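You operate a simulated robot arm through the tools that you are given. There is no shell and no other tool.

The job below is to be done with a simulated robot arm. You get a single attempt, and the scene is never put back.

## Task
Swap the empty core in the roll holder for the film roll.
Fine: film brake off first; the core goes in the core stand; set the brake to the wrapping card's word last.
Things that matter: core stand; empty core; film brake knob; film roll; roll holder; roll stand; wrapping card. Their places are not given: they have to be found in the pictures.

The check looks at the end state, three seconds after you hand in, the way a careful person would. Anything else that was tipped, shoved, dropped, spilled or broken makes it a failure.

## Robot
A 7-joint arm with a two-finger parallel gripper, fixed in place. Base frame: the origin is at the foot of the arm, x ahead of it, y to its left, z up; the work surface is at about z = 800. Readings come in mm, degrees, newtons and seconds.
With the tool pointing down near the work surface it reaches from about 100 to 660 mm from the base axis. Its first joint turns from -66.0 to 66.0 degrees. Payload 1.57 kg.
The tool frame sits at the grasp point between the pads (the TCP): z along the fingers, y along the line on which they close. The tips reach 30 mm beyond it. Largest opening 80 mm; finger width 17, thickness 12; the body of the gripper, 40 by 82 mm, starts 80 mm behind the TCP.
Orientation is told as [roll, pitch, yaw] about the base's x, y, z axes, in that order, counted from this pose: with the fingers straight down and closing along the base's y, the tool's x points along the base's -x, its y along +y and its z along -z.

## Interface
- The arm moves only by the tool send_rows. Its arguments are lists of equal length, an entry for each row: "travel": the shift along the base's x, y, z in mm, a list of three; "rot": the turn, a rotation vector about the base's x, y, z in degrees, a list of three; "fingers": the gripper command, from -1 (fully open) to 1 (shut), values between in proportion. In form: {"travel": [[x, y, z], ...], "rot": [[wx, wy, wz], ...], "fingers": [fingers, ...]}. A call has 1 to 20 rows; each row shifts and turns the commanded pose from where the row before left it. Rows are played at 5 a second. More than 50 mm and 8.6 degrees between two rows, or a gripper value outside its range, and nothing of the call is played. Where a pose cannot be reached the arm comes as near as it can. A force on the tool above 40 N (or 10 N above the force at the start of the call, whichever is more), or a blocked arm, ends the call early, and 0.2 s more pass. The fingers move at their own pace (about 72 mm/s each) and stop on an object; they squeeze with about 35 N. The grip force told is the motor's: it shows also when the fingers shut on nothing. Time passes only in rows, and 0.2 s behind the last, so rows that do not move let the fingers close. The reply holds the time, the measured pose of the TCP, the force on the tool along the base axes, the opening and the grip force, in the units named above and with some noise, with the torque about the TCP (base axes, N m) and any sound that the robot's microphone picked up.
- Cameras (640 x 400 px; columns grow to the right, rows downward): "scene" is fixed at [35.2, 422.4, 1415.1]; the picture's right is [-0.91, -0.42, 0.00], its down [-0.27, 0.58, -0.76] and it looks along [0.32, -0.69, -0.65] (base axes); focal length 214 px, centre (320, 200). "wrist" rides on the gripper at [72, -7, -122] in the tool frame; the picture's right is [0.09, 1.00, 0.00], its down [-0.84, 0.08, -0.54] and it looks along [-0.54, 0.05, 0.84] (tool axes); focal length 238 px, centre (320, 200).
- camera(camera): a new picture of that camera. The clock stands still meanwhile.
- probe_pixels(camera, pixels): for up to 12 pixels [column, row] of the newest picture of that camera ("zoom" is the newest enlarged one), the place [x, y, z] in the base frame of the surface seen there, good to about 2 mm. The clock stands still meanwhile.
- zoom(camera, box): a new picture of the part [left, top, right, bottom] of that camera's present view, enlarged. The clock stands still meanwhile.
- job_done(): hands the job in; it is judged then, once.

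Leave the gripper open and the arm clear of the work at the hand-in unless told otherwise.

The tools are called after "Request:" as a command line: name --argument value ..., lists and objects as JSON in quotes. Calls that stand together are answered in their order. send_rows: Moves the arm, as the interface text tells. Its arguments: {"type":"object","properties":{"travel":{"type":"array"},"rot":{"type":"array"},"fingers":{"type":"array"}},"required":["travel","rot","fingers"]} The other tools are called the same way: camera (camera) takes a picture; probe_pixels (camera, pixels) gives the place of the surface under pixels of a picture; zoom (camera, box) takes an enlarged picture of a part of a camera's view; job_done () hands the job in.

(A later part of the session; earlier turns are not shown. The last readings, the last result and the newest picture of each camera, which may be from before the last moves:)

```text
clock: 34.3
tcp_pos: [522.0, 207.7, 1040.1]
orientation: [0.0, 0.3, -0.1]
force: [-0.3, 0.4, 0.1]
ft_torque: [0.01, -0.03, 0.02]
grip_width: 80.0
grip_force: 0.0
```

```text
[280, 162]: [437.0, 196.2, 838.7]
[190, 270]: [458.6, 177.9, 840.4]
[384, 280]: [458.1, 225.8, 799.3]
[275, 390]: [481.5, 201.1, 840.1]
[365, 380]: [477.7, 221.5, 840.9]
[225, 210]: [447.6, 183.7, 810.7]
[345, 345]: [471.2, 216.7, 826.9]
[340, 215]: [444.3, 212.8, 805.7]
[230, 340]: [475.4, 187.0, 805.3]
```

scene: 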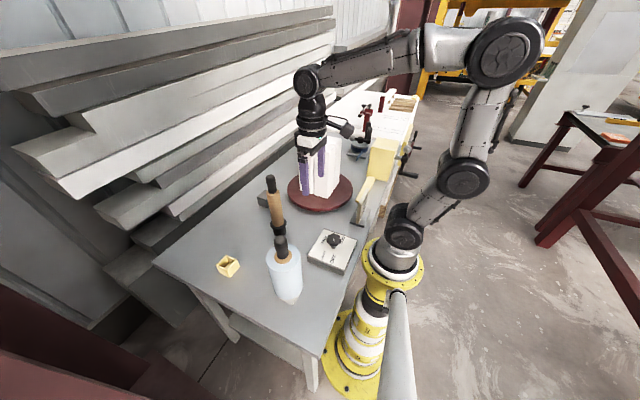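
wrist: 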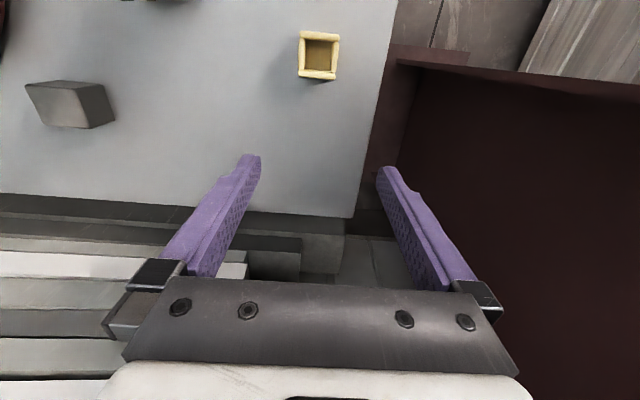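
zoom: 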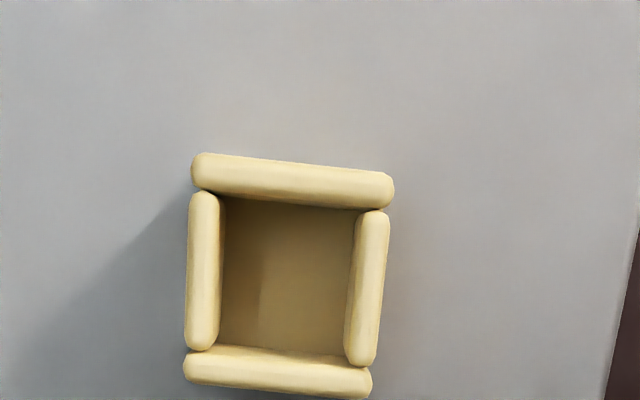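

The core stand is a square box centred at (459.5, 201), with a rim at z 841, floor at z 806 and about a 32 mm opening. The core tube looks about 40 mm across, so it must have a thinner spigot at the bottom. I'll put the camera above the core next and locate its axis precisely.

Request:
send_rows --travel '[[0, 0, 35], [0, 0, 35], [-8, -35, 0], [-9, -35, 0], [-9, -35, 0], [-9, -35, 0], [-9, -35, 0], [-8, -26, 0], [0, 0, 0]]' --rot '[[0, 0, 0], [0, 0, 0], [0, 0, 0], [0, 0, 0], [0, 0, 0], [0, 0, 0], [0, 0, 0], [0, 0, 0], [0, 0, 0]]' --fingers '[-1, -1, -1, -1, -1, -1, -1, -1, -1]'

Request:
camera --camera "wrist"

Request:
zoom --camera "wrist" --box '[270, 0, 370, 90]'

Request:
zoom --camera "scene" --box '[245, 165, 320, 310]'

```text
clock: 36.3
tcp_pos: [470.4, 5.0, 1112.5]
orientation: [0.0, 0.2, 0.0]
force: [-0.1, 0.2, 0.1]
ft_torque: [-0.03, 0.01, 0.0]
grip_width: 80.0
grip_force: 0.0
```

```text
taken
```

wrist: 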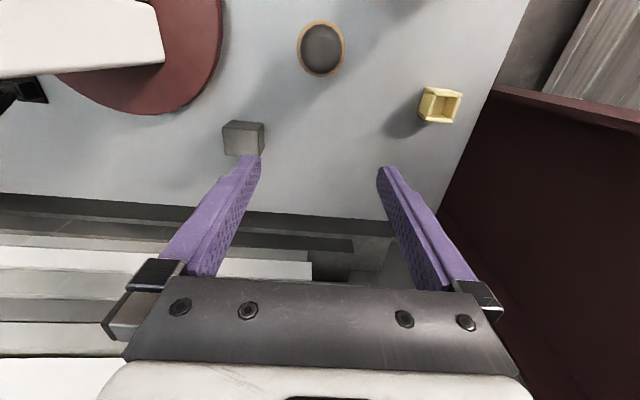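

```text
4.44 times, centred on (320, 45) of wrist
```

zoom: 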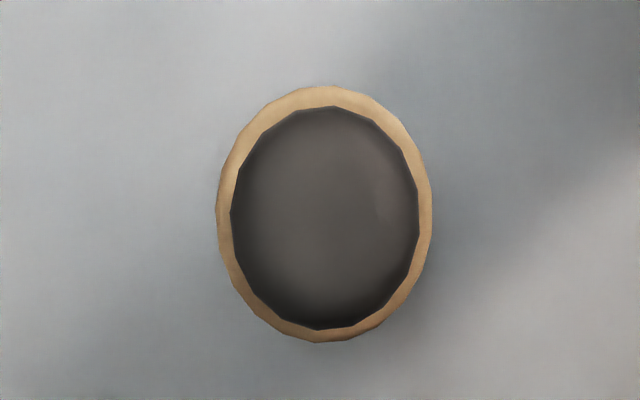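

```text
2.76 times, centred on (282, 238) of scene
```

zoom: 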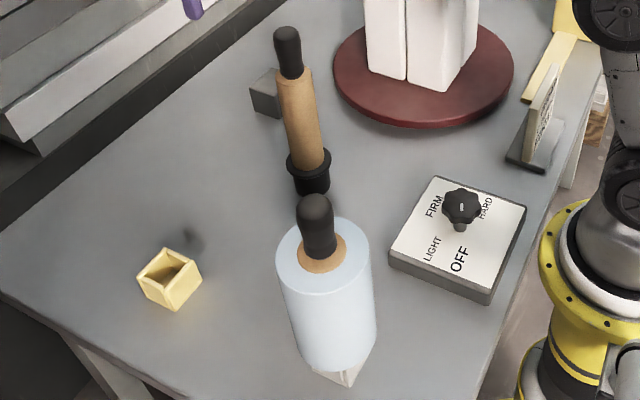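

The view is almost straight down the core: tube about 40 mm across, handle about 29 mm, axis near (399, -1). I'll confirm by probing the rim.

Request:
probe_pixels --camera "zoom" --pixels '[[222, 215], [427, 215], [325, 92], [318, 338], [325, 215], [236, 215], [413, 215], [325, 112], [322, 325]]'

Request:
probe_pixels --camera "scene" --pixels '[[272, 205], [275, 215], [280, 228], [277, 231], [284, 228], [271, 222], [289, 217], [283, 300], [290, 298], [287, 302], [275, 225], [262, 200]]'

```text
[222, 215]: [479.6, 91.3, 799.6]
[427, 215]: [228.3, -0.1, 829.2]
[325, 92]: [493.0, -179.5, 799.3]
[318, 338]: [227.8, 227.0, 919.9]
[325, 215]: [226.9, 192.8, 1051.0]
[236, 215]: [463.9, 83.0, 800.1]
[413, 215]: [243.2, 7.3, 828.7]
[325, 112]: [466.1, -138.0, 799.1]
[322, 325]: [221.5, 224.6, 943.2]
```

```text
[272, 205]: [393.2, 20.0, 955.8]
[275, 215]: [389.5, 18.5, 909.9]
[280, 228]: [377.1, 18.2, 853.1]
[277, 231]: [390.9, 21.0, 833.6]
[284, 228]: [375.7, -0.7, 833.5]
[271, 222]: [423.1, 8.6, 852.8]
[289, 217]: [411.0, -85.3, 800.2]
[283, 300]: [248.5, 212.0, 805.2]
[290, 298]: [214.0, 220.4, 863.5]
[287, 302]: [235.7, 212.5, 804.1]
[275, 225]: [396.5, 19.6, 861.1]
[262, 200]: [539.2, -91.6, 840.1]
```

Those probes landed on the newer scene zoom. I'll probe the wrist picture directly.

Request:
probe_pixels --camera "wrist" --pixels '[[298.5, 48], [343.5, 48], [321, 21], [319.5, 75.5], [321, 49], [302, 48], [340, 48]]'

Request:
zoom --camera "scene" --box '[262, 210, 296, 245]'

Request:
zoom --camera "scene" --box '[264, 270, 312, 312]'

```text
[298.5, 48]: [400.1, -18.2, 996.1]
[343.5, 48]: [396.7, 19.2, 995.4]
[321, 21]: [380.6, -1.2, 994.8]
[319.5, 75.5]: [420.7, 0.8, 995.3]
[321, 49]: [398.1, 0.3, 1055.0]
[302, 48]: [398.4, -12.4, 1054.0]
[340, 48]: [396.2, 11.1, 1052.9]
```

```text
11.43 times, centred on (279, 228) of scene
```

zoom: 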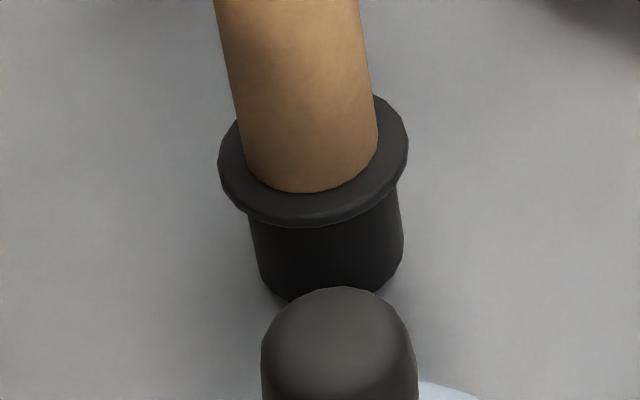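

```text
9.52 times, centred on (288, 291) of scene
```

zoom: 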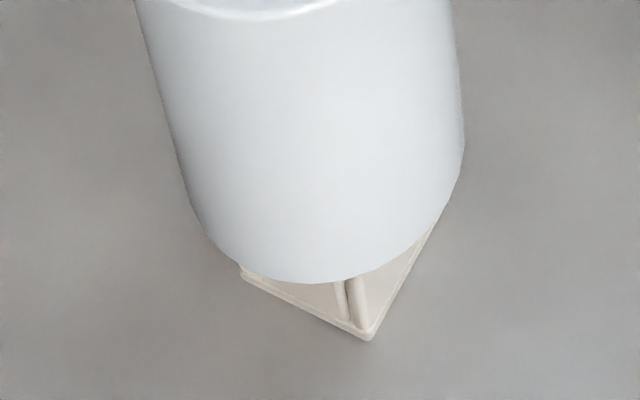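

The core axis is at (399.5, -0.7), the tube top at z 995 and the handle top at z 1055. I'll move over it and descend to TCP z 1036, which puts the fingertips at z 1006, just above the tube. Then I'll close on the handle.

Request:
send_rows --travel '[[-35.5, -3, 0], [-35.4, -2.7, 0], [0, 0, -26], [0, 0, -25], [0, 0, -25], [0, 0, 0], [0, 0, 0], [0, 0, 0], [0, 0, 0], [0, 0, 0]]' --rot '[[0, 0, 0], [0, 0, 0], [0, 0, 0], [0, 0, 0], [0, 0, 0], [0, 0, 0], [0, 0, 0], [0, 0, 0], [0, 0, 0], [0, 0, 0]]' --fingers '[-1, -1, -1, -1, -1, -1, 1, 1, 1, 1]'

Request:
camera --camera "wrist"

Request:
zoom --camera "scene" --box '[220, 120, 340, 240]'

```text
clock: 38.5
tcp_pos: [398.1, -0.6, 1034.8]
orientation: [0.0, 0.3, 0.0]
force: [0.1, -0.8, -0.3]
ft_torque: [0.05, -0.01, 0.0]
grip_width: 25.9
grip_force: 34.7
```

```text
taken
```

wrist: 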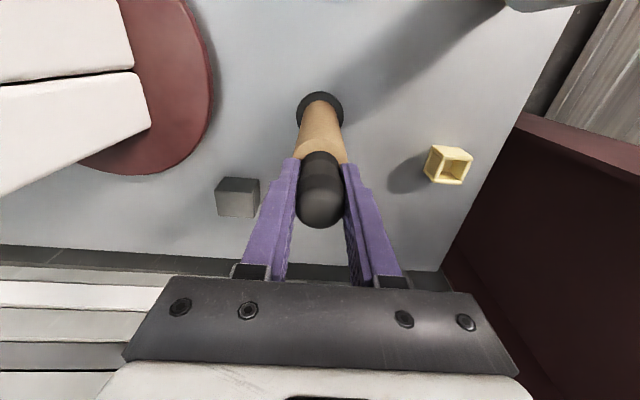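

```text
3.33 times, centred on (280, 180) of scene
```

zoom: 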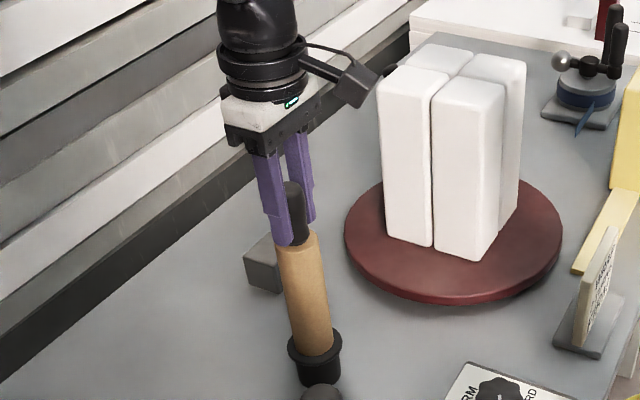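

The handle is held at 25.9 mm and the side forces are near zero. I'll lift slowly at first and watch the force.

Request:
send_rows --travel '[[0, 0, 4], [0, 0, 6], [0, 0, 10]]' --rot '[[0, 0, 0], [0, 0, 0], [0, 0, 0]]' --fingers '[1, 1, 1]'

Request:
zoom --camera "scene" --box '[240, 170, 310, 245]'

```text
clock: 39.3
tcp_pos: [400.0, 1.5, 1055.4]
orientation: [0.0, 0.2, 0.0]
force: [0.1, 0.2, -1.9]
ft_torque: [-0.04, -0.01, 0.0]
grip_width: 25.8
grip_force: 35.3
```

```text
5.33 times, centred on (275, 208) of scene
```

zoom: 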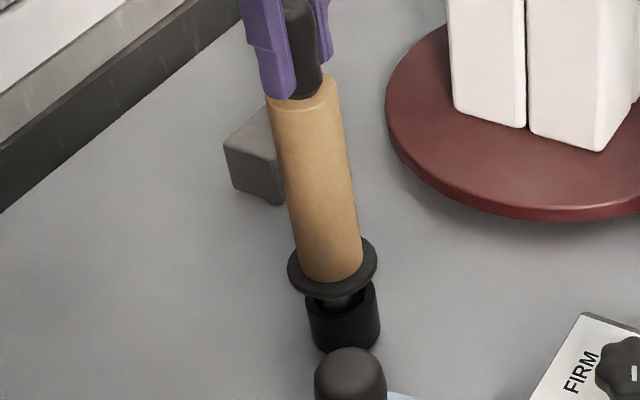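

The core came up with its flange, and a spigot underneath is coming out of the black socket. It weighs about 2 N. I'll keep lifting straight up.

Request:
send_rows --travel '[[0, 0, 20], [0, 0, 25], [0, 0, 25], [0, 0, 25], [0, 0, 0]]' --rot '[[0, 0, 0], [0, 0, 0], [0, 0, 0], [0, 0, 0], [0, 0, 0]]' --fingers '[1, 1, 1, 1, 1]'

Request:
camera --camera "wrist"

Request:
zoom --camera "scene" --box '[240, 130, 320, 245]'

```text
clock: 40.5
tcp_pos: [401.9, 1.4, 1151.1]
orientation: [0.0, 0.3, -0.1]
force: [0.0, -0.6, -1.7]
ft_torque: [0.02, 0.0, 0.0]
grip_width: 25.9
grip_force: 34.8
```

```text
taken
```

wrist: 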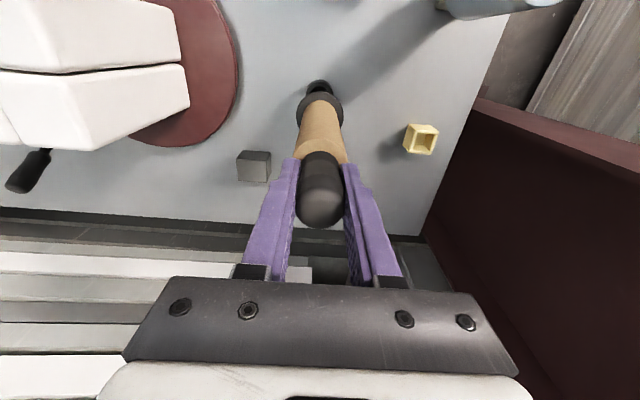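

```text
3.48 times, centred on (280, 188) of scene
```

zoom: 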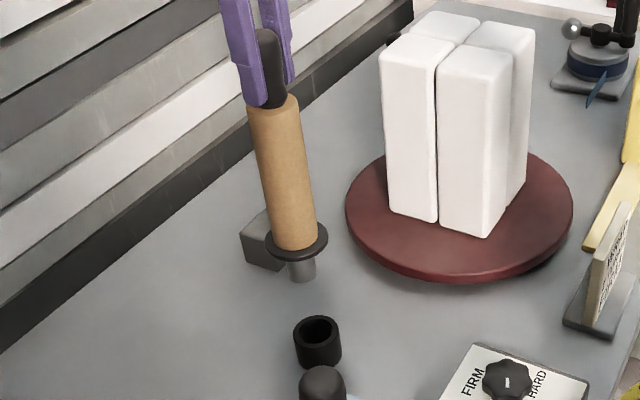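

The gray spigot and the open black socket are both visible now. I'll zoom in and probe each for size and position.

Request:
zoom --camera "scene" --box '[262, 185, 302, 245]'

Request:
probe_pixels --camera "zoom" --pixels '[[320, 180], [320, 200], [295, 190], [350, 190], [300, 150], [320, 130], [355, 285], [300, 300], [410, 290], [355, 260], [355, 310], [355, 295]]'

```text
6.67 times, centred on (282, 215) of scene
```

zoom: 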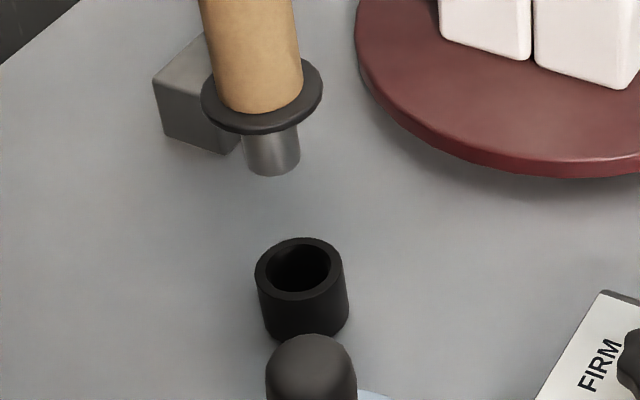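

```text
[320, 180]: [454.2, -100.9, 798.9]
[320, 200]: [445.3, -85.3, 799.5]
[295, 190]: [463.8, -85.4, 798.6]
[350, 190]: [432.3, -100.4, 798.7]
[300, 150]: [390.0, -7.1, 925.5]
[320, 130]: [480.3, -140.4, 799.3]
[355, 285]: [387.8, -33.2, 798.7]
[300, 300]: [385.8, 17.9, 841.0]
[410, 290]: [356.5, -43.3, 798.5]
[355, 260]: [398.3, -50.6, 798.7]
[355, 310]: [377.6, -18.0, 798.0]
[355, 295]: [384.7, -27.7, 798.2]
```

Request:
probe_pixels --camera "zoom" --pixels '[[272, 145], [272, 160], [272, 172], [248, 155], [297, 155], [262, 128], [299, 294], [259, 268], [339, 268], [299, 241], [299, 270], [299, 282]]'

Request:
probe_pixels --camera "zoom" --pixels '[[205, 97], [318, 88], [250, 60], [215, 60], [296, 55], [300, 330], [262, 290], [345, 300], [270, 268], [328, 268], [285, 255], [315, 255]]'

```text
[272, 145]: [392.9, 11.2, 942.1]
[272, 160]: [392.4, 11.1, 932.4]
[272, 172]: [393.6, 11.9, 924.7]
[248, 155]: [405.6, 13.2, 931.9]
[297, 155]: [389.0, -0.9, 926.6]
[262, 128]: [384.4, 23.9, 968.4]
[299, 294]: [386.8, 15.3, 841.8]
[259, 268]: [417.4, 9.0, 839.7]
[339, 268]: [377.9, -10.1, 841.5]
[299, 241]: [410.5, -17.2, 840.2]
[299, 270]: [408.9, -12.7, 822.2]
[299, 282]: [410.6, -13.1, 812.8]
```

```text
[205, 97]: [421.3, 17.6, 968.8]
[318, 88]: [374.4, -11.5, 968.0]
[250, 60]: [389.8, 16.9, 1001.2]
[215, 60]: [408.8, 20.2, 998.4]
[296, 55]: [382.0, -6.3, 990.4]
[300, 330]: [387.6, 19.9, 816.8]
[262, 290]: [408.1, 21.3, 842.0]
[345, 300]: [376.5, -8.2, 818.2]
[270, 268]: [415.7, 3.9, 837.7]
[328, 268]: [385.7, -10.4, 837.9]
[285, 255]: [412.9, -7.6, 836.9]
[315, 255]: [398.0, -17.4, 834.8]
```

The spigot is about 28 mm across and 36 mm long below the flange, and the flange rested on the socket rim at z 841. The stand rim is also at z 841, so the seated TCP height should be about the same, 1035. I'll carry the core over the core stand at this height.

Request:
send_rows --travel '[[5, 16, 0], [10, 34, 0], [10, 34, 0], [10, 34, 0], [10, 34, 0], [10, 33, 0], [4.9, 15.3, 0], [0, 0, 0], [0, 0, 0]]' --rot '[[0, 0, 0], [0, 0, 0], [0, 0, 0], [0, 0, 0], [0, 0, 0], [0, 0, 0], [0, 0, 0], [0, 0, 0], [0, 0, 0]]' --fingers '[1, 1, 1, 1, 1, 1, 1, 1, 1]'

Request:
send_rows --travel '[[0, 0, -25], [0, 0, -25], [0, 0, -12], [0, 0, 0]]' --rot '[[0, 0, 0], [0, 0, 0], [0, 0, 0], [0, 0, 0]]' --fingers '[1, 1, 1, 1]'

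Request:
camera --camera "wrist"

Request:
zoom --camera "scene" --box '[190, 180, 270, 290]'

```text
clock: 42.5
tcp_pos: [457.7, 202.3, 1150.8]
orientation: [0.1, 0.2, 0.1]
force: [0.1, 0.1, -1.6]
ft_torque: [-0.02, -0.02, 0.01]
grip_width: 26.0
grip_force: 35.0
```

```text
clock: 43.5
tcp_pos: [459.8, 201.4, 1088.5]
orientation: [-0.1, 0.1, -0.1]
force: [0.5, 0.2, -1.7]
ft_torque: [-0.01, -0.02, 0.02]
grip_width: 25.7
grip_force: 35.2
```

```text
taken
```

wrist: 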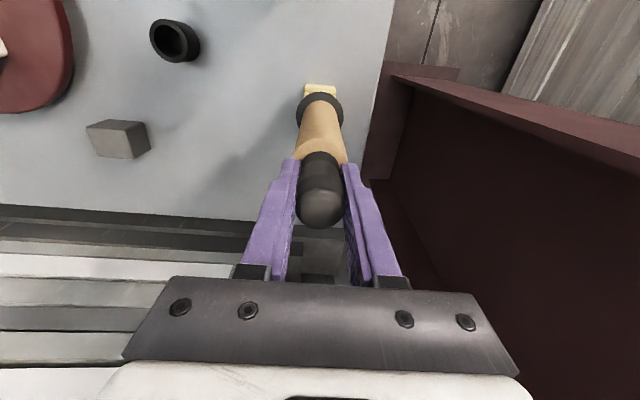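

```text
3.64 times, centred on (230, 235) of scene
```

zoom: 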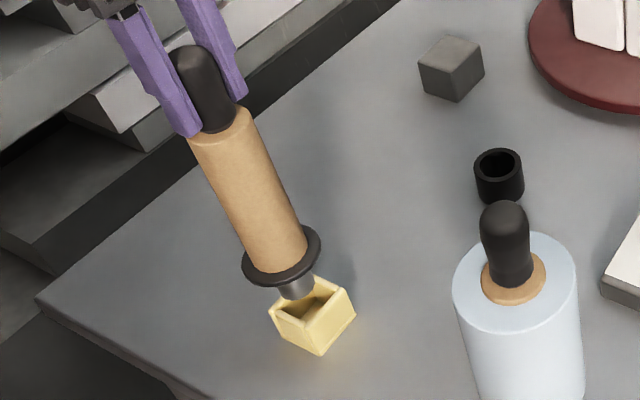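

The spigot is about 18 mm above the stand rim. I'll zoom in and compare the spigot axis with the stand centre.

Request:
zoom --camera "scene" --box '[212, 238, 252, 278]'

Request:
zoom --camera "wrist" --box '[290, 75, 350, 160]'

```text
10.00 times, centred on (232, 258) of scene
```

zoom: 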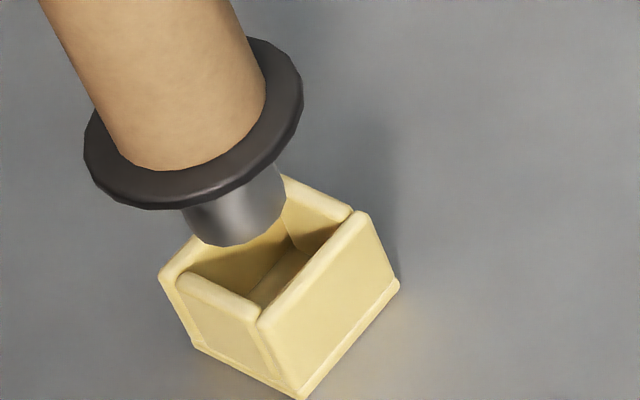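

```text
4.71 times, centred on (320, 118) of wrist
```

zoom: 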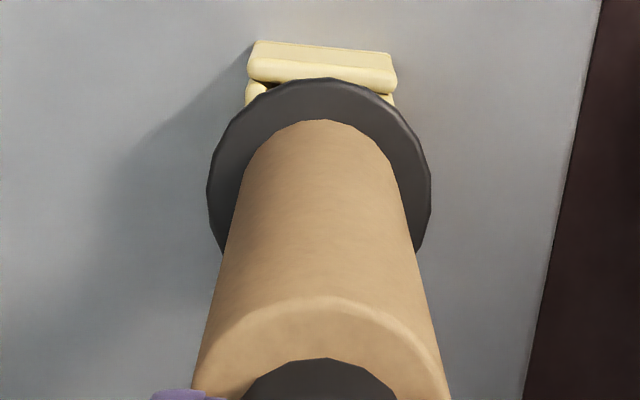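

Request:
zoom --camera "scene" --box '[212, 238, 252, 278]'

Request:
probe_pixels --camera "zoom" --pixels '[[235, 240], [235, 225], [195, 215], [275, 205], [215, 240], [255, 235], [210, 295], [315, 265], [352, 213], [190, 255], [262, 318], [300, 180]]'

Request:
probe_pixels --camera "zoom" --pixels '[[95, 150], [150, 200], [220, 190], [275, 150], [297, 90], [270, 50], [120, 195], [180, 165], [240, 205], [225, 215], [250, 200], [205, 220]]'

```text
10.00 times, centred on (232, 258) of scene
```

zoom: 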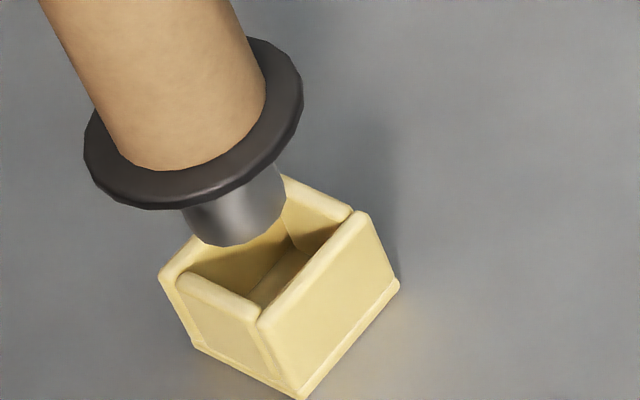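

```text
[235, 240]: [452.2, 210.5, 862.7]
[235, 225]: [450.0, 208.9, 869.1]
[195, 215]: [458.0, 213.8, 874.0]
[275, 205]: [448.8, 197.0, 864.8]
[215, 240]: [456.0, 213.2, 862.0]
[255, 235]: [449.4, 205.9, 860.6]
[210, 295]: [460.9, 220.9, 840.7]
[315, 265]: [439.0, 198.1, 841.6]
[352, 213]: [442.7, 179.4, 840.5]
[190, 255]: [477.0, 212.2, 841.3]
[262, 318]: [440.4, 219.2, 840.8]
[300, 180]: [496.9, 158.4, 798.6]
```

```text
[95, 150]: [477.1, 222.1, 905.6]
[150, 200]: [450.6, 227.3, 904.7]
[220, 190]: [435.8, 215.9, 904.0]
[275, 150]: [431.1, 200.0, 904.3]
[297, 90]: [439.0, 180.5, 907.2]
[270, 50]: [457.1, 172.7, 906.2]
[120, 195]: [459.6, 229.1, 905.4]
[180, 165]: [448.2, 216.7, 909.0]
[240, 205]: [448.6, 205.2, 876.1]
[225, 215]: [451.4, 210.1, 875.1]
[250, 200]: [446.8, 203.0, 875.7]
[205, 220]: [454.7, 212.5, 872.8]
```

The flange fits a circle centred at (459.2, 200.7) and the stand centre is (459.5, 200.9), so they're aligned within a millimetre. I'll lower gently into the stand, with fine steps near the bottom.

Request:
send_rows --travel '[[0.3, 0.2, -12], [0, 0, -8], [0, 0, -6], [0, 0, -6], [0, 0, -6], [0, 0, -5], [0, 0, -3]]' --rot '[[0, 0, 0], [0, 0, 0], [0, 0, 0], [0, 0, 0], [0, 0, 0], [0, 0, 0], [0, 0, 0]]' --fingers '[1, 1, 1, 1, 1, 1, 1]'

Request:
zoom --camera "scene" --box '[202, 218, 262, 288]'

```text
clock: 45.1
tcp_pos: [460.5, 202.4, 1041.8]
orientation: [0.0, 0.2, 0.0]
force: [-1.2, 1.2, -0.4]
ft_torque: [0.02, 0.11, 0.01]
grip_width: 25.9
grip_force: 34.8
```

```text
5.71 times, centred on (232, 253) of scene
```

zoom: 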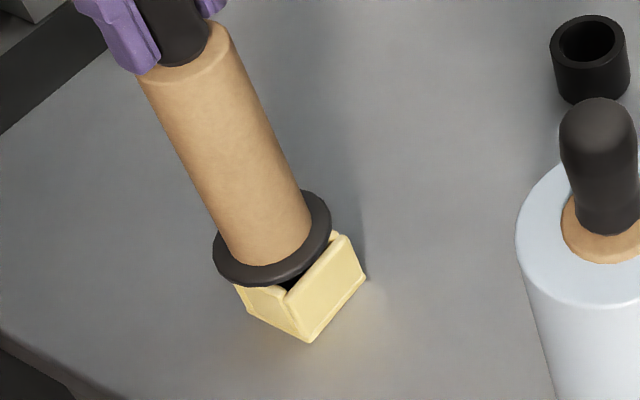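

The spigot is inside the stand with only tiny side forces. I'll lower the last few millimetres slowly until contact.

Request:
send_rows --travel '[[0, 0, -2], [0, 0, -2], [0, 0, -1.5]]' --rot '[[0, 0, 0], [0, 0, 0], [0, 0, 0]]' --fingers '[1, 1, 1]'

Request:
zoom --camera "scene" --box '[212, 238, 252, 278]'

```text
clock: 45.9
tcp_pos: [458.6, 201.7, 1037.2]
orientation: [-0.2, 0.3, 0.1]
force: [-0.6, -0.5, -0.5]
ft_torque: [-0.18, -0.03, -0.03]
grip_width: 26.2
grip_force: 35.5
```

```text
10.00 times, centred on (232, 258) of scene
```

zoom: 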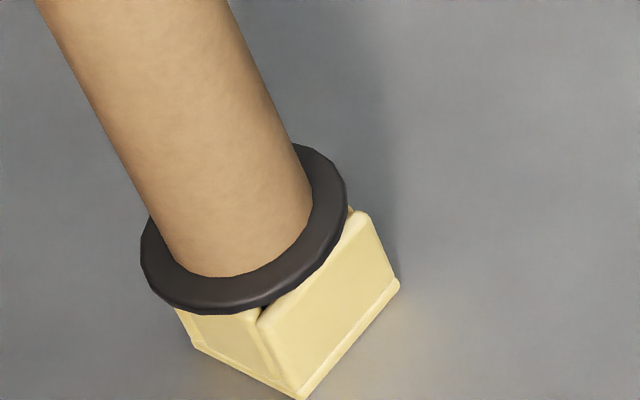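

The flange is almost on the rim. I'll lower another 1 mm at a time and watch for support force.

Request:
send_rows --travel '[[0, 0, -1], [0, 0, -1], [0, 0, 0]]' --rot '[[0, 0, 0], [0, 0, 0], [0, 0, 0]]' --fingers '[1, 1, 1]'

Request:
probe_pixels --camera "scene" --pixels '[[222, 266], [232, 263], [225, 268], [238, 256]]'

```text
clock: 46.7
tcp_pos: [459.3, 203.2, 1035.4]
orientation: [0.0, 0.3, -0.1]
force: [-0.1, 0.3, -2.8]
ft_torque: [0.0, -0.03, 0.0]
grip_width: 25.7
grip_force: 35.3
```

```text
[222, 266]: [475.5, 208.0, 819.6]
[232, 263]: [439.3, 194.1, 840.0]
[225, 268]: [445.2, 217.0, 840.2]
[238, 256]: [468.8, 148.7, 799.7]
```

Still hanging at -2.8 N, so it isn't supported yet. I'll keep going down in 1 mm steps.

Request:
send_rows --travel '[[0, 0, -1], [0, 0, -1], [0, 0, 0]]' --rot '[[0, 0, 0], [0, 0, 0], [0, 0, 0]]' --fingers '[1, 1, 1]'

Request:
camera --camera "scene"

Request:
zoom --camera "scene" --box '[212, 238, 252, 278]'

Request:
probe_pixels --camera "zoom" --pixels '[[160, 285], [220, 305], [300, 270], [335, 215], [250, 285], [200, 320], [300, 310]]'

```text
clock: 47.5
tcp_pos: [459.7, 201.4, 1035.4]
orientation: [0.2, 0.1, 0.0]
force: [-5.3, -1.2, 16.2]
ft_torque: [-0.37, 1.15, -0.02]
grip_width: 25.9
grip_force: 34.8
```

```text
taken
```

scene: 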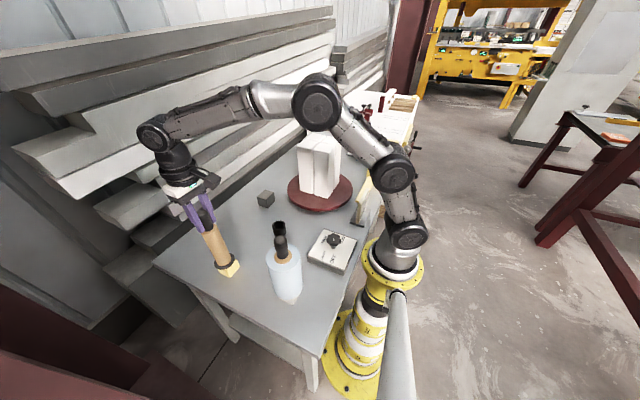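

```text
10.00 times, centred on (232, 258) of scene
```

zoom: 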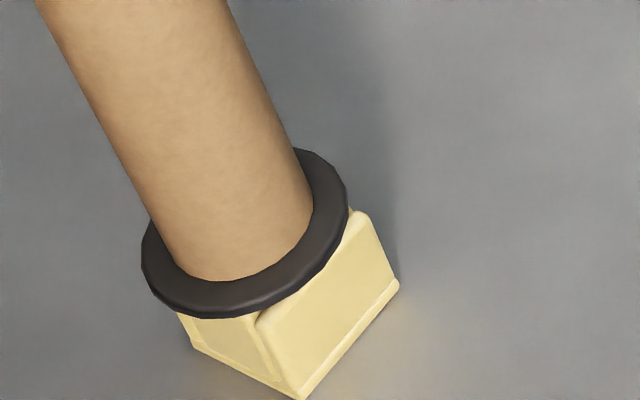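

```text
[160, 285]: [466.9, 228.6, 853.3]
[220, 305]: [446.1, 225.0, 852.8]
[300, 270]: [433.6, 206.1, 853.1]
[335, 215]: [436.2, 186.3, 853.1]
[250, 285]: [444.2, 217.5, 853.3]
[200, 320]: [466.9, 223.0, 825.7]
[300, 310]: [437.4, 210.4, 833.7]
```

The flange top is level at z 853 all round and there's 16 N of support, so the core is seated. I'll relieve the pressure by 0.8 mm, open, and rise straight up.

Request:
send_rows --travel '[[0, 0, 0.8], [0, 0, 0], [0, 0, 0], [0, 0, 0]]' --rot '[[0, 0, 0], [0, 0, 0], [0, 0, 0], [0, 0, 0]]' --fingers '[1, 0, -0.5, -1]'

Request:
send_rows --travel '[[0, 0, 10], [0, 0, 25], [0, 0, 35], [0, 0, 35]]' --rot '[[0, 0, 0], [0, 0, 0], [0, 0, 0], [0, 0, 0]]' --fingers '[-1, -1, -1, -1]'

Request:
camera --camera "scene"

Request:
zoom --camera "scene" --box '[180, 200, 280, 300]'

```text
clock: 48.5
tcp_pos: [458.8, 202.6, 1032.8]
orientation: [-0.1, 0.3, 0.0]
force: [-0.1, 0.3, 1.1]
ft_torque: [0.01, -0.01, 0.0]
grip_width: 79.9
grip_force: 0.0
```

```text
clock: 49.5
tcp_pos: [458.1, 201.7, 1140.0]
orientation: [-0.1, 0.3, 0.0]
force: [0.1, 0.9, 0.8]
ft_torque: [0.01, -0.03, 0.05]
grip_width: 80.1
grip_force: 0.1
```

```text
taken
```

scene: 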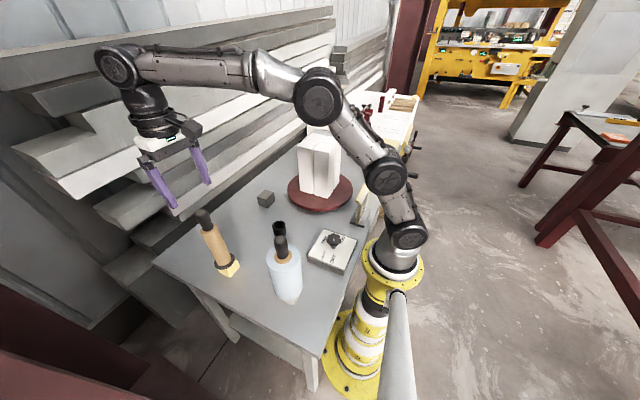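

```text
4.00 times, centred on (230, 250) of scene
```

zoom: 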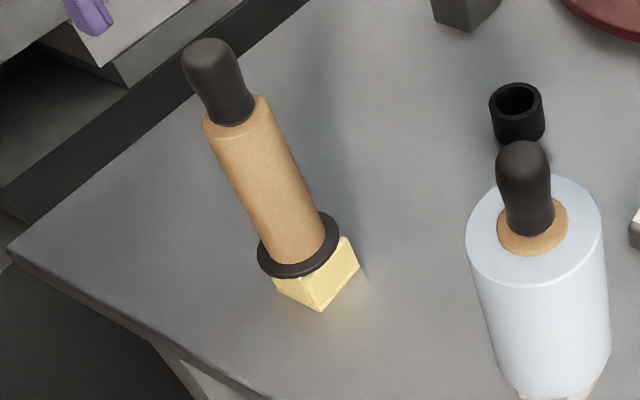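

The core is standing upright in the stand. Next I'll position the camera above the film roll to locate its axis.

Request:
send_rows --travel '[[-35, -2, 0], [-38, -2, 0], [-38, -2, 0], [-38, -1, 0], [0, 0, -20], [0, 0, 0]]' --rot '[[0, 0, 0], [0, 0, 0], [0, 0, 0], [0, 0, 0], [0, 0, 0], [0, 0, 0]]' --fingers '[-1, -1, -1, -1, -1, -1]'

Request:
camera --camera "wrist"

Request:
zoom --camera "wrist" --box '[260, 0, 380, 110]'

```text
clock: 50.9
tcp_pos: [308.3, 194.7, 1120.0]
orientation: [0.0, 0.3, 0.0]
force: [-0.5, 0.2, 0.4]
ft_torque: [-0.01, -0.01, 0.03]
grip_width: 80.1
grip_force: 0.1
```

```text
taken
```

wrist: 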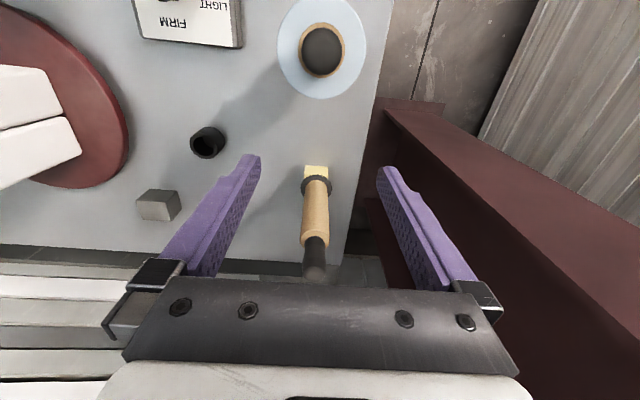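

```text
3.64 times, centred on (320, 55) of wrist
```

zoom: 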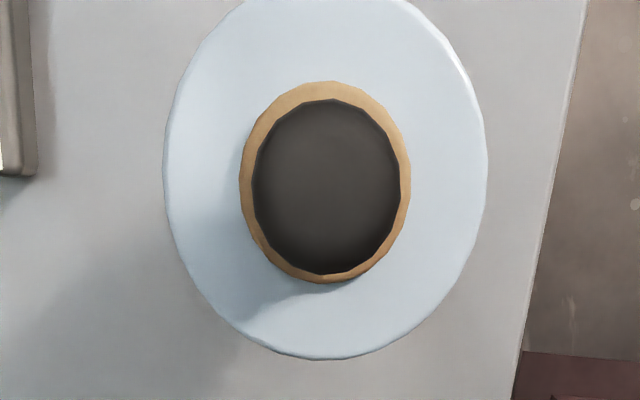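

I'll probe the ring and handle edges in this wrist picture to pin down the roll axis.

Request:
probe_pixels --camera "wrist" --pixels '[[299, 50], [344, 50], [321.5, 23.5], [320.5, 76.5], [322, 51], [303, 51], [340.5, 51], [278.5, 50], [364, 50], [322, 97], [322, 29], [321, 73]]'

Request:
probe_pixels --camera "wrist" --pixels '[[300, 15], [345, 15], [285, 75], [355, 80], [290, 30], [355, 30], [322, 8], [208, 131], [195, 140], [222, 140], [208, 155], [207, 142]]'

```text
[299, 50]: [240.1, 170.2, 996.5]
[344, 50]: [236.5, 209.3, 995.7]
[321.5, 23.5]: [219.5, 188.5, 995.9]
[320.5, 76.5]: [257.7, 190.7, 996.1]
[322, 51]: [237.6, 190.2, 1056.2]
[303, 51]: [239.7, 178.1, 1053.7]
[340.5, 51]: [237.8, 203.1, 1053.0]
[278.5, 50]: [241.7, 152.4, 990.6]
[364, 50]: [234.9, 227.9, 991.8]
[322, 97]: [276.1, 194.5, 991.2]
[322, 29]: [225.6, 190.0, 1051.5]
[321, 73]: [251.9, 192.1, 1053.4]
```

```text
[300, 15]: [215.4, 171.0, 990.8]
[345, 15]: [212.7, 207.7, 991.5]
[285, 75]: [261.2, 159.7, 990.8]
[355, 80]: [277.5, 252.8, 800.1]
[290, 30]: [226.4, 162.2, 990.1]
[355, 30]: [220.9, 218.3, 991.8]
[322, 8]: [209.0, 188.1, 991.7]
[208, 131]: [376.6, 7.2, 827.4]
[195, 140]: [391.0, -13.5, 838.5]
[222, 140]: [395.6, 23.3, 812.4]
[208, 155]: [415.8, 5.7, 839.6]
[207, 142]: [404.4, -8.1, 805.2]
```

The roll axis is at about (239, 190), with the same heights as the core handle. I'll move over it, descend to TCP z 1036 and close on the handle.

Request:
send_rows --travel '[[-35.4, -2.5, 0], [-35.4, -2.5, 0], [0, 0, -30], [0, 0, -30], [0, 0, -24], [0, 0, 0], [0, 0, 0], [0, 0, 0], [0, 0, 0], [0, 0, 0]]' --rot '[[0, 0, 0], [0, 0, 0], [0, 0, 0], [0, 0, 0], [0, 0, 0], [0, 0, 0], [0, 0, 0], [0, 0, 0], [0, 0, 0], [0, 0, 0]]' --fingers '[-1, -1, -1, -1, -1, -1, 1, 1, 1, 1]'

Request:
camera --camera "wrist"

Request:
zoom --camera "scene" --box '[230, 190, 340, 320]'

```text
clock: 53.1
tcp_pos: [241.6, 189.8, 1034.4]
orientation: [-0.1, 0.2, 0.0]
force: [-0.4, -1.9, 0.5]
ft_torque: [-0.29, -0.08, -0.01]
grip_width: 27.2
grip_force: 34.6
```

```text
taken
```

wrist: 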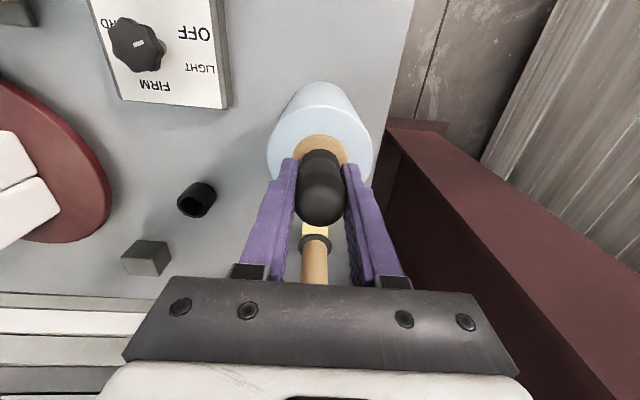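

```text
3.08 times, centred on (285, 255) of scene
```

zoom: 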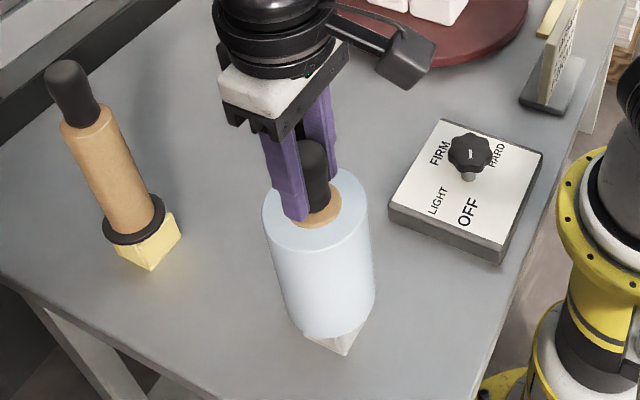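

The handle is gripped at 27.2 mm. I'll lift slowly and check the load.

Request:
send_rows --travel '[[0, 0, 3], [0, 0, 5], [0, 0, 8], [0, 0, 0]]' --rot '[[0, 0, 0], [0, 0, 0], [0, 0, 0], [0, 0, 0]]' --fingers '[1, 1, 1, 1]'

Request:
zoom --camera "scene" --box '[230, 190, 340, 320]'

```text
clock: 54.1
tcp_pos: [239.7, 189.5, 1051.8]
orientation: [0.1, 0.2, 0.0]
force: [-0.1, 0.4, -5.6]
ft_torque: [-0.02, -0.04, 0.0]
grip_width: 27.1
grip_force: 34.5
```

```text
3.08 times, centred on (285, 255) of scene
```

zoom: 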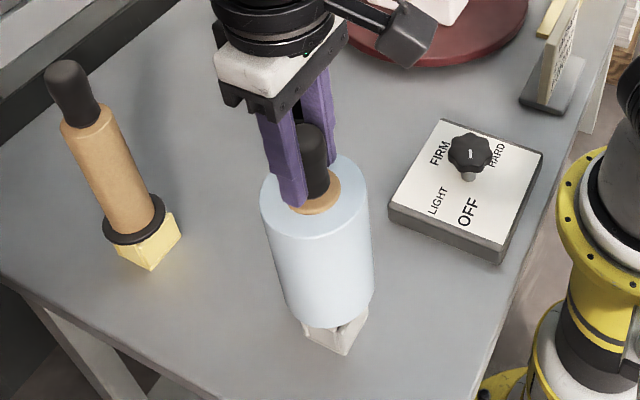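

The roll weighs about 5.6 N and comes up cleanly with the stand staying put. I'll lift it on up.

Request:
send_rows --travel '[[0, 0, 15], [0, 0, 25], [0, 0, 30], [0, 0, 25], [0, 0, 0]]' --rot '[[0, 0, 0], [0, 0, 0], [0, 0, 0], [0, 0, 0], [0, 0, 0]]' --fingers '[1, 1, 1, 1, 1]'

Request:
zoom --camera "scene" --box '[230, 170, 350, 320]'

Request:
camera --camera "wrist"

```text
clock: 55.3
tcp_pos: [240.8, 189.9, 1146.0]
orientation: [-0.1, 0.3, 0.0]
force: [-0.1, -0.3, -4.2]
ft_torque: [-0.04, 0.01, -0.01]
grip_width: 27.2
grip_force: 35.3
```

```text
2.67 times, centred on (290, 245) of scene
```

zoom: 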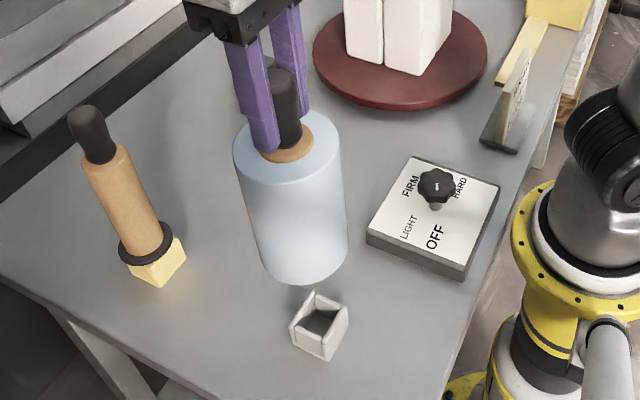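

```text
taken
```

wrist: 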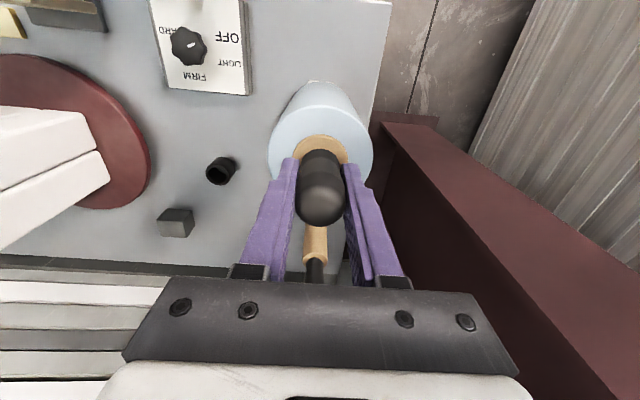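

The roll is clear of its stand with the spigot bottom near z 917. I'll carry it over the holder socket at about (398.8, -0.8).

Request:
send_rows --travel '[[10, -12, 0], [20, -24, 0], [24, -28.6, 0], [24, -28.6, 0], [24, -28.6, 0], [24, -28.6, 0], [20, -24, 0], [13.3, -16.2, 0], [0, 0, 0], [0, 0, 0]]' --rot '[[0, 0, 0], [0, 0, 0], [0, 0, 0], [0, 0, 0], [0, 0, 0], [0, 0, 0], [0, 0, 0], [0, 0, 0], [0, 0, 0], [0, 0, 0]]' --fingers '[1, 1, 1, 1, 1, 1, 1, 1, 1, 1]'

Request:
camera --camera "wrist"

Request:
camera --camera "scene"

Request:
zoom --camera "scene" --box '[240, 150, 320, 250]'

```text
clock: 57.5
tcp_pos: [398.1, -1.1, 1146.9]
orientation: [0.1, 0.2, 0.0]
force: [-0.6, -0.9, -4.7]
ft_torque: [0.0, 0.01, -0.01]
grip_width: 26.9
grip_force: 35.3
```

```text
taken
```

wrist: 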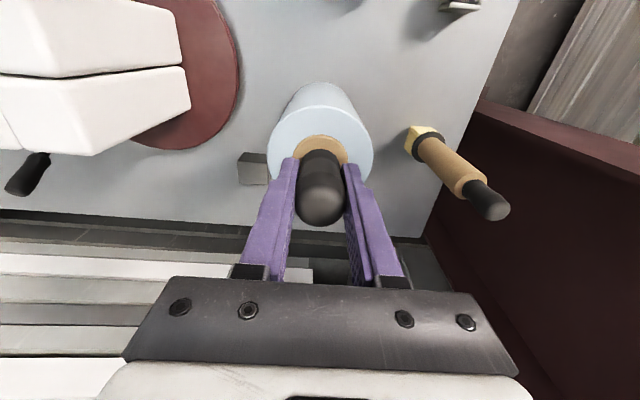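

```text
taken
```

scene: 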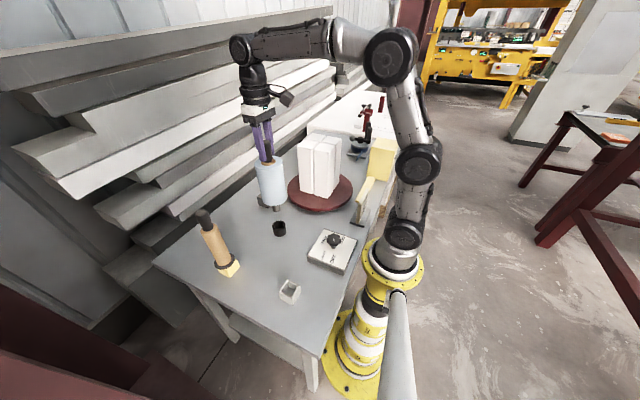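

```text
4.00 times, centred on (280, 200) of scene
```

zoom: 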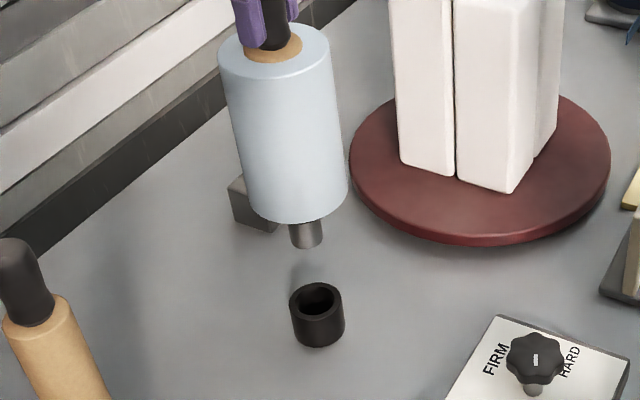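

The spigot hangs above the socket. I'll zoom and probe both for alignment while the socket is still visible.

Request:
zoom --camera "scene" --box '[262, 198, 302, 243]'

Request:
probe_pixels --camera "scene" --pixels '[[276.5, 207], [276.5, 210], [273.5, 208], [279.5, 207], [279, 233], [273, 228], [285, 228], [279, 222], [275, 231], [283.5, 231], [274.5, 224], [283.5, 223.5]]'

Request:
probe_pixels --camera "scene" --pixels '[[260, 165], [265, 162], [275, 163], [265, 180], [275, 180], [285, 175], [263, 195], [272, 203], [285, 196], [257, 160], [280, 158], [270, 195]]'

```text
8.89 times, centred on (282, 220) of scene
```

zoom: 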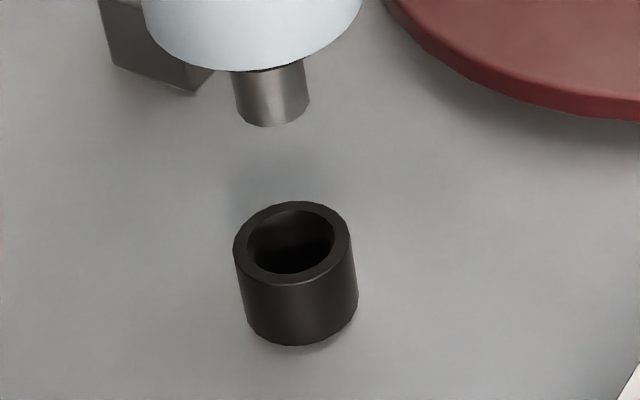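

```text
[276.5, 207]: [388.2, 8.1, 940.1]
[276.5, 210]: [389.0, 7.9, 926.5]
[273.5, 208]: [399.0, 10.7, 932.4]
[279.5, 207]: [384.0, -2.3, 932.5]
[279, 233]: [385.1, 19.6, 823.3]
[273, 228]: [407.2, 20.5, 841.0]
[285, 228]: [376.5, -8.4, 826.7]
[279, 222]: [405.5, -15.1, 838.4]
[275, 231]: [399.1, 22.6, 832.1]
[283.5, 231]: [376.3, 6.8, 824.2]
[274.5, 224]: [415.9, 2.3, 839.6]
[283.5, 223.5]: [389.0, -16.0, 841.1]
```

```text
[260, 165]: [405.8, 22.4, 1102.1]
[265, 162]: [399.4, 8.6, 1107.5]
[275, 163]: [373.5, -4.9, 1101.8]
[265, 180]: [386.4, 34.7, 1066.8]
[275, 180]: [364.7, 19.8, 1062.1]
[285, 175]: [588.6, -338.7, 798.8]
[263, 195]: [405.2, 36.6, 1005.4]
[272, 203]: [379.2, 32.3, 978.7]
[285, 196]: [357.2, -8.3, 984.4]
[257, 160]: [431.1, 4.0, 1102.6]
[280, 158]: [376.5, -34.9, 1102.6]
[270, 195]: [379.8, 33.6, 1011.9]
```

The roll axis is at about (397.2, -1.2) and the socket at (398.8, -0.8). I'll shift 1.5 mm and lower in stages, watching the force.

Request:
send_rows --travel '[[1.5, 0.3, -15], [0, 0, -25], [0, 0, -20], [0, 0, -12], [0, 0, -8], [0, 0, -6], [0, 0, -6], [0, 0, 0]]' --rot '[[0, 0, 0], [0, 0, 0], [0, 0, 0], [0, 0, 0], [0, 0, 0], [0, 0, 0], [0, 0, 0], [0, 0, 0]]' --fingers '[1, 1, 1, 1, 1, 1, 1, 1]'

Request:
zoom --camera "scene" --box '[250, 190, 310, 250]'

```text
clock: 59.3
tcp_pos: [400.6, -1.2, 1053.7]
orientation: [0.0, 0.1, 0.0]
force: [0.6, 1.2, -4.9]
ft_torque: [0.05, -0.03, 0.02]
grip_width: 27.1
grip_force: 35.3
```

```text
6.67 times, centred on (280, 220) of scene
```

zoom: 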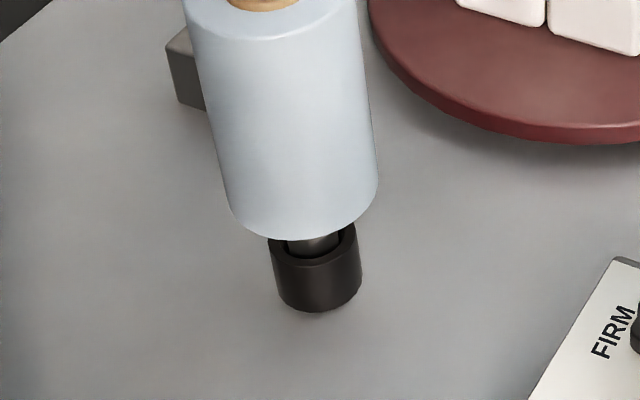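

The spigot is inside the socket and touching nothing. I'll keep lowering.

Request:
send_rows --travel '[[0, 0, -6], [0, 0, -5], [0, 0, -3], [0, 0, -2], [0, 0, 0]]' --rot '[[0, 0, 0], [0, 0, 0], [0, 0, 0], [0, 0, 0], [0, 0, 0]]' --fingers '[1, 1, 1, 1, 1]'

Request:
zoom --camera "scene" --box '[250, 190, 310, 250]'

```text
clock: 60.5
tcp_pos: [400.9, -0.2, 1037.9]
orientation: [0.0, 0.3, 0.0]
force: [0.1, 0.1, -4.4]
ft_torque: [-0.05, 0.01, -0.02]
grip_width: 27.1
grip_force: 35.1
```

```text
6.67 times, centred on (280, 220) of scene
```

zoom: 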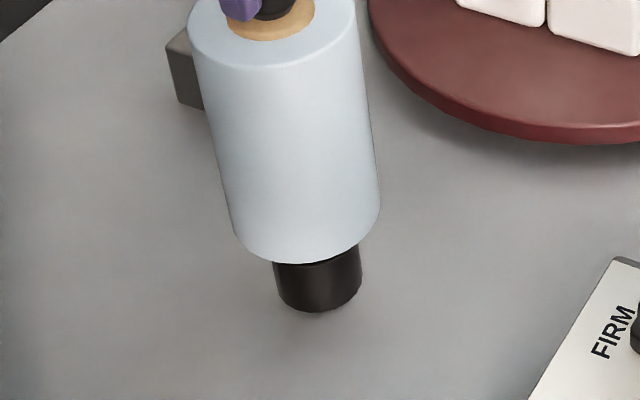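

Still hanging freely at -4.4 N. I'll lower in 1 mm steps until it's supported.

Request:
send_rows --travel '[[0, 0, -1], [0, 0, -1], [0, 0, 0]]' --rot '[[0, 0, 0], [0, 0, 0], [0, 0, 0]]' --fingers '[1, 1, 1]'

Request:
send_rows --travel '[[0, 0, -1], [0, 0, 0]]' --rot '[[0, 0, 0], [0, 0, 0]]' --fingers '[1, 1]'

```text
clock: 61.3
tcp_pos: [400.5, -0.5, 1035.2]
orientation: [0.0, 0.3, 0.0]
force: [0.2, -0.1, -4.9]
ft_torque: [-0.08, -0.02, -0.02]
grip_width: 27.0
grip_force: 35.3
```

```text
clock: 61.9
tcp_pos: [401.4, -1.0, 1034.7]
orientation: [0.1, 0.2, 0.0]
force: [-0.7, 0.1, 0.0]
ft_torque: [0.17, 0.3, 0.0]
grip_width: 26.7
grip_force: 34.9
```

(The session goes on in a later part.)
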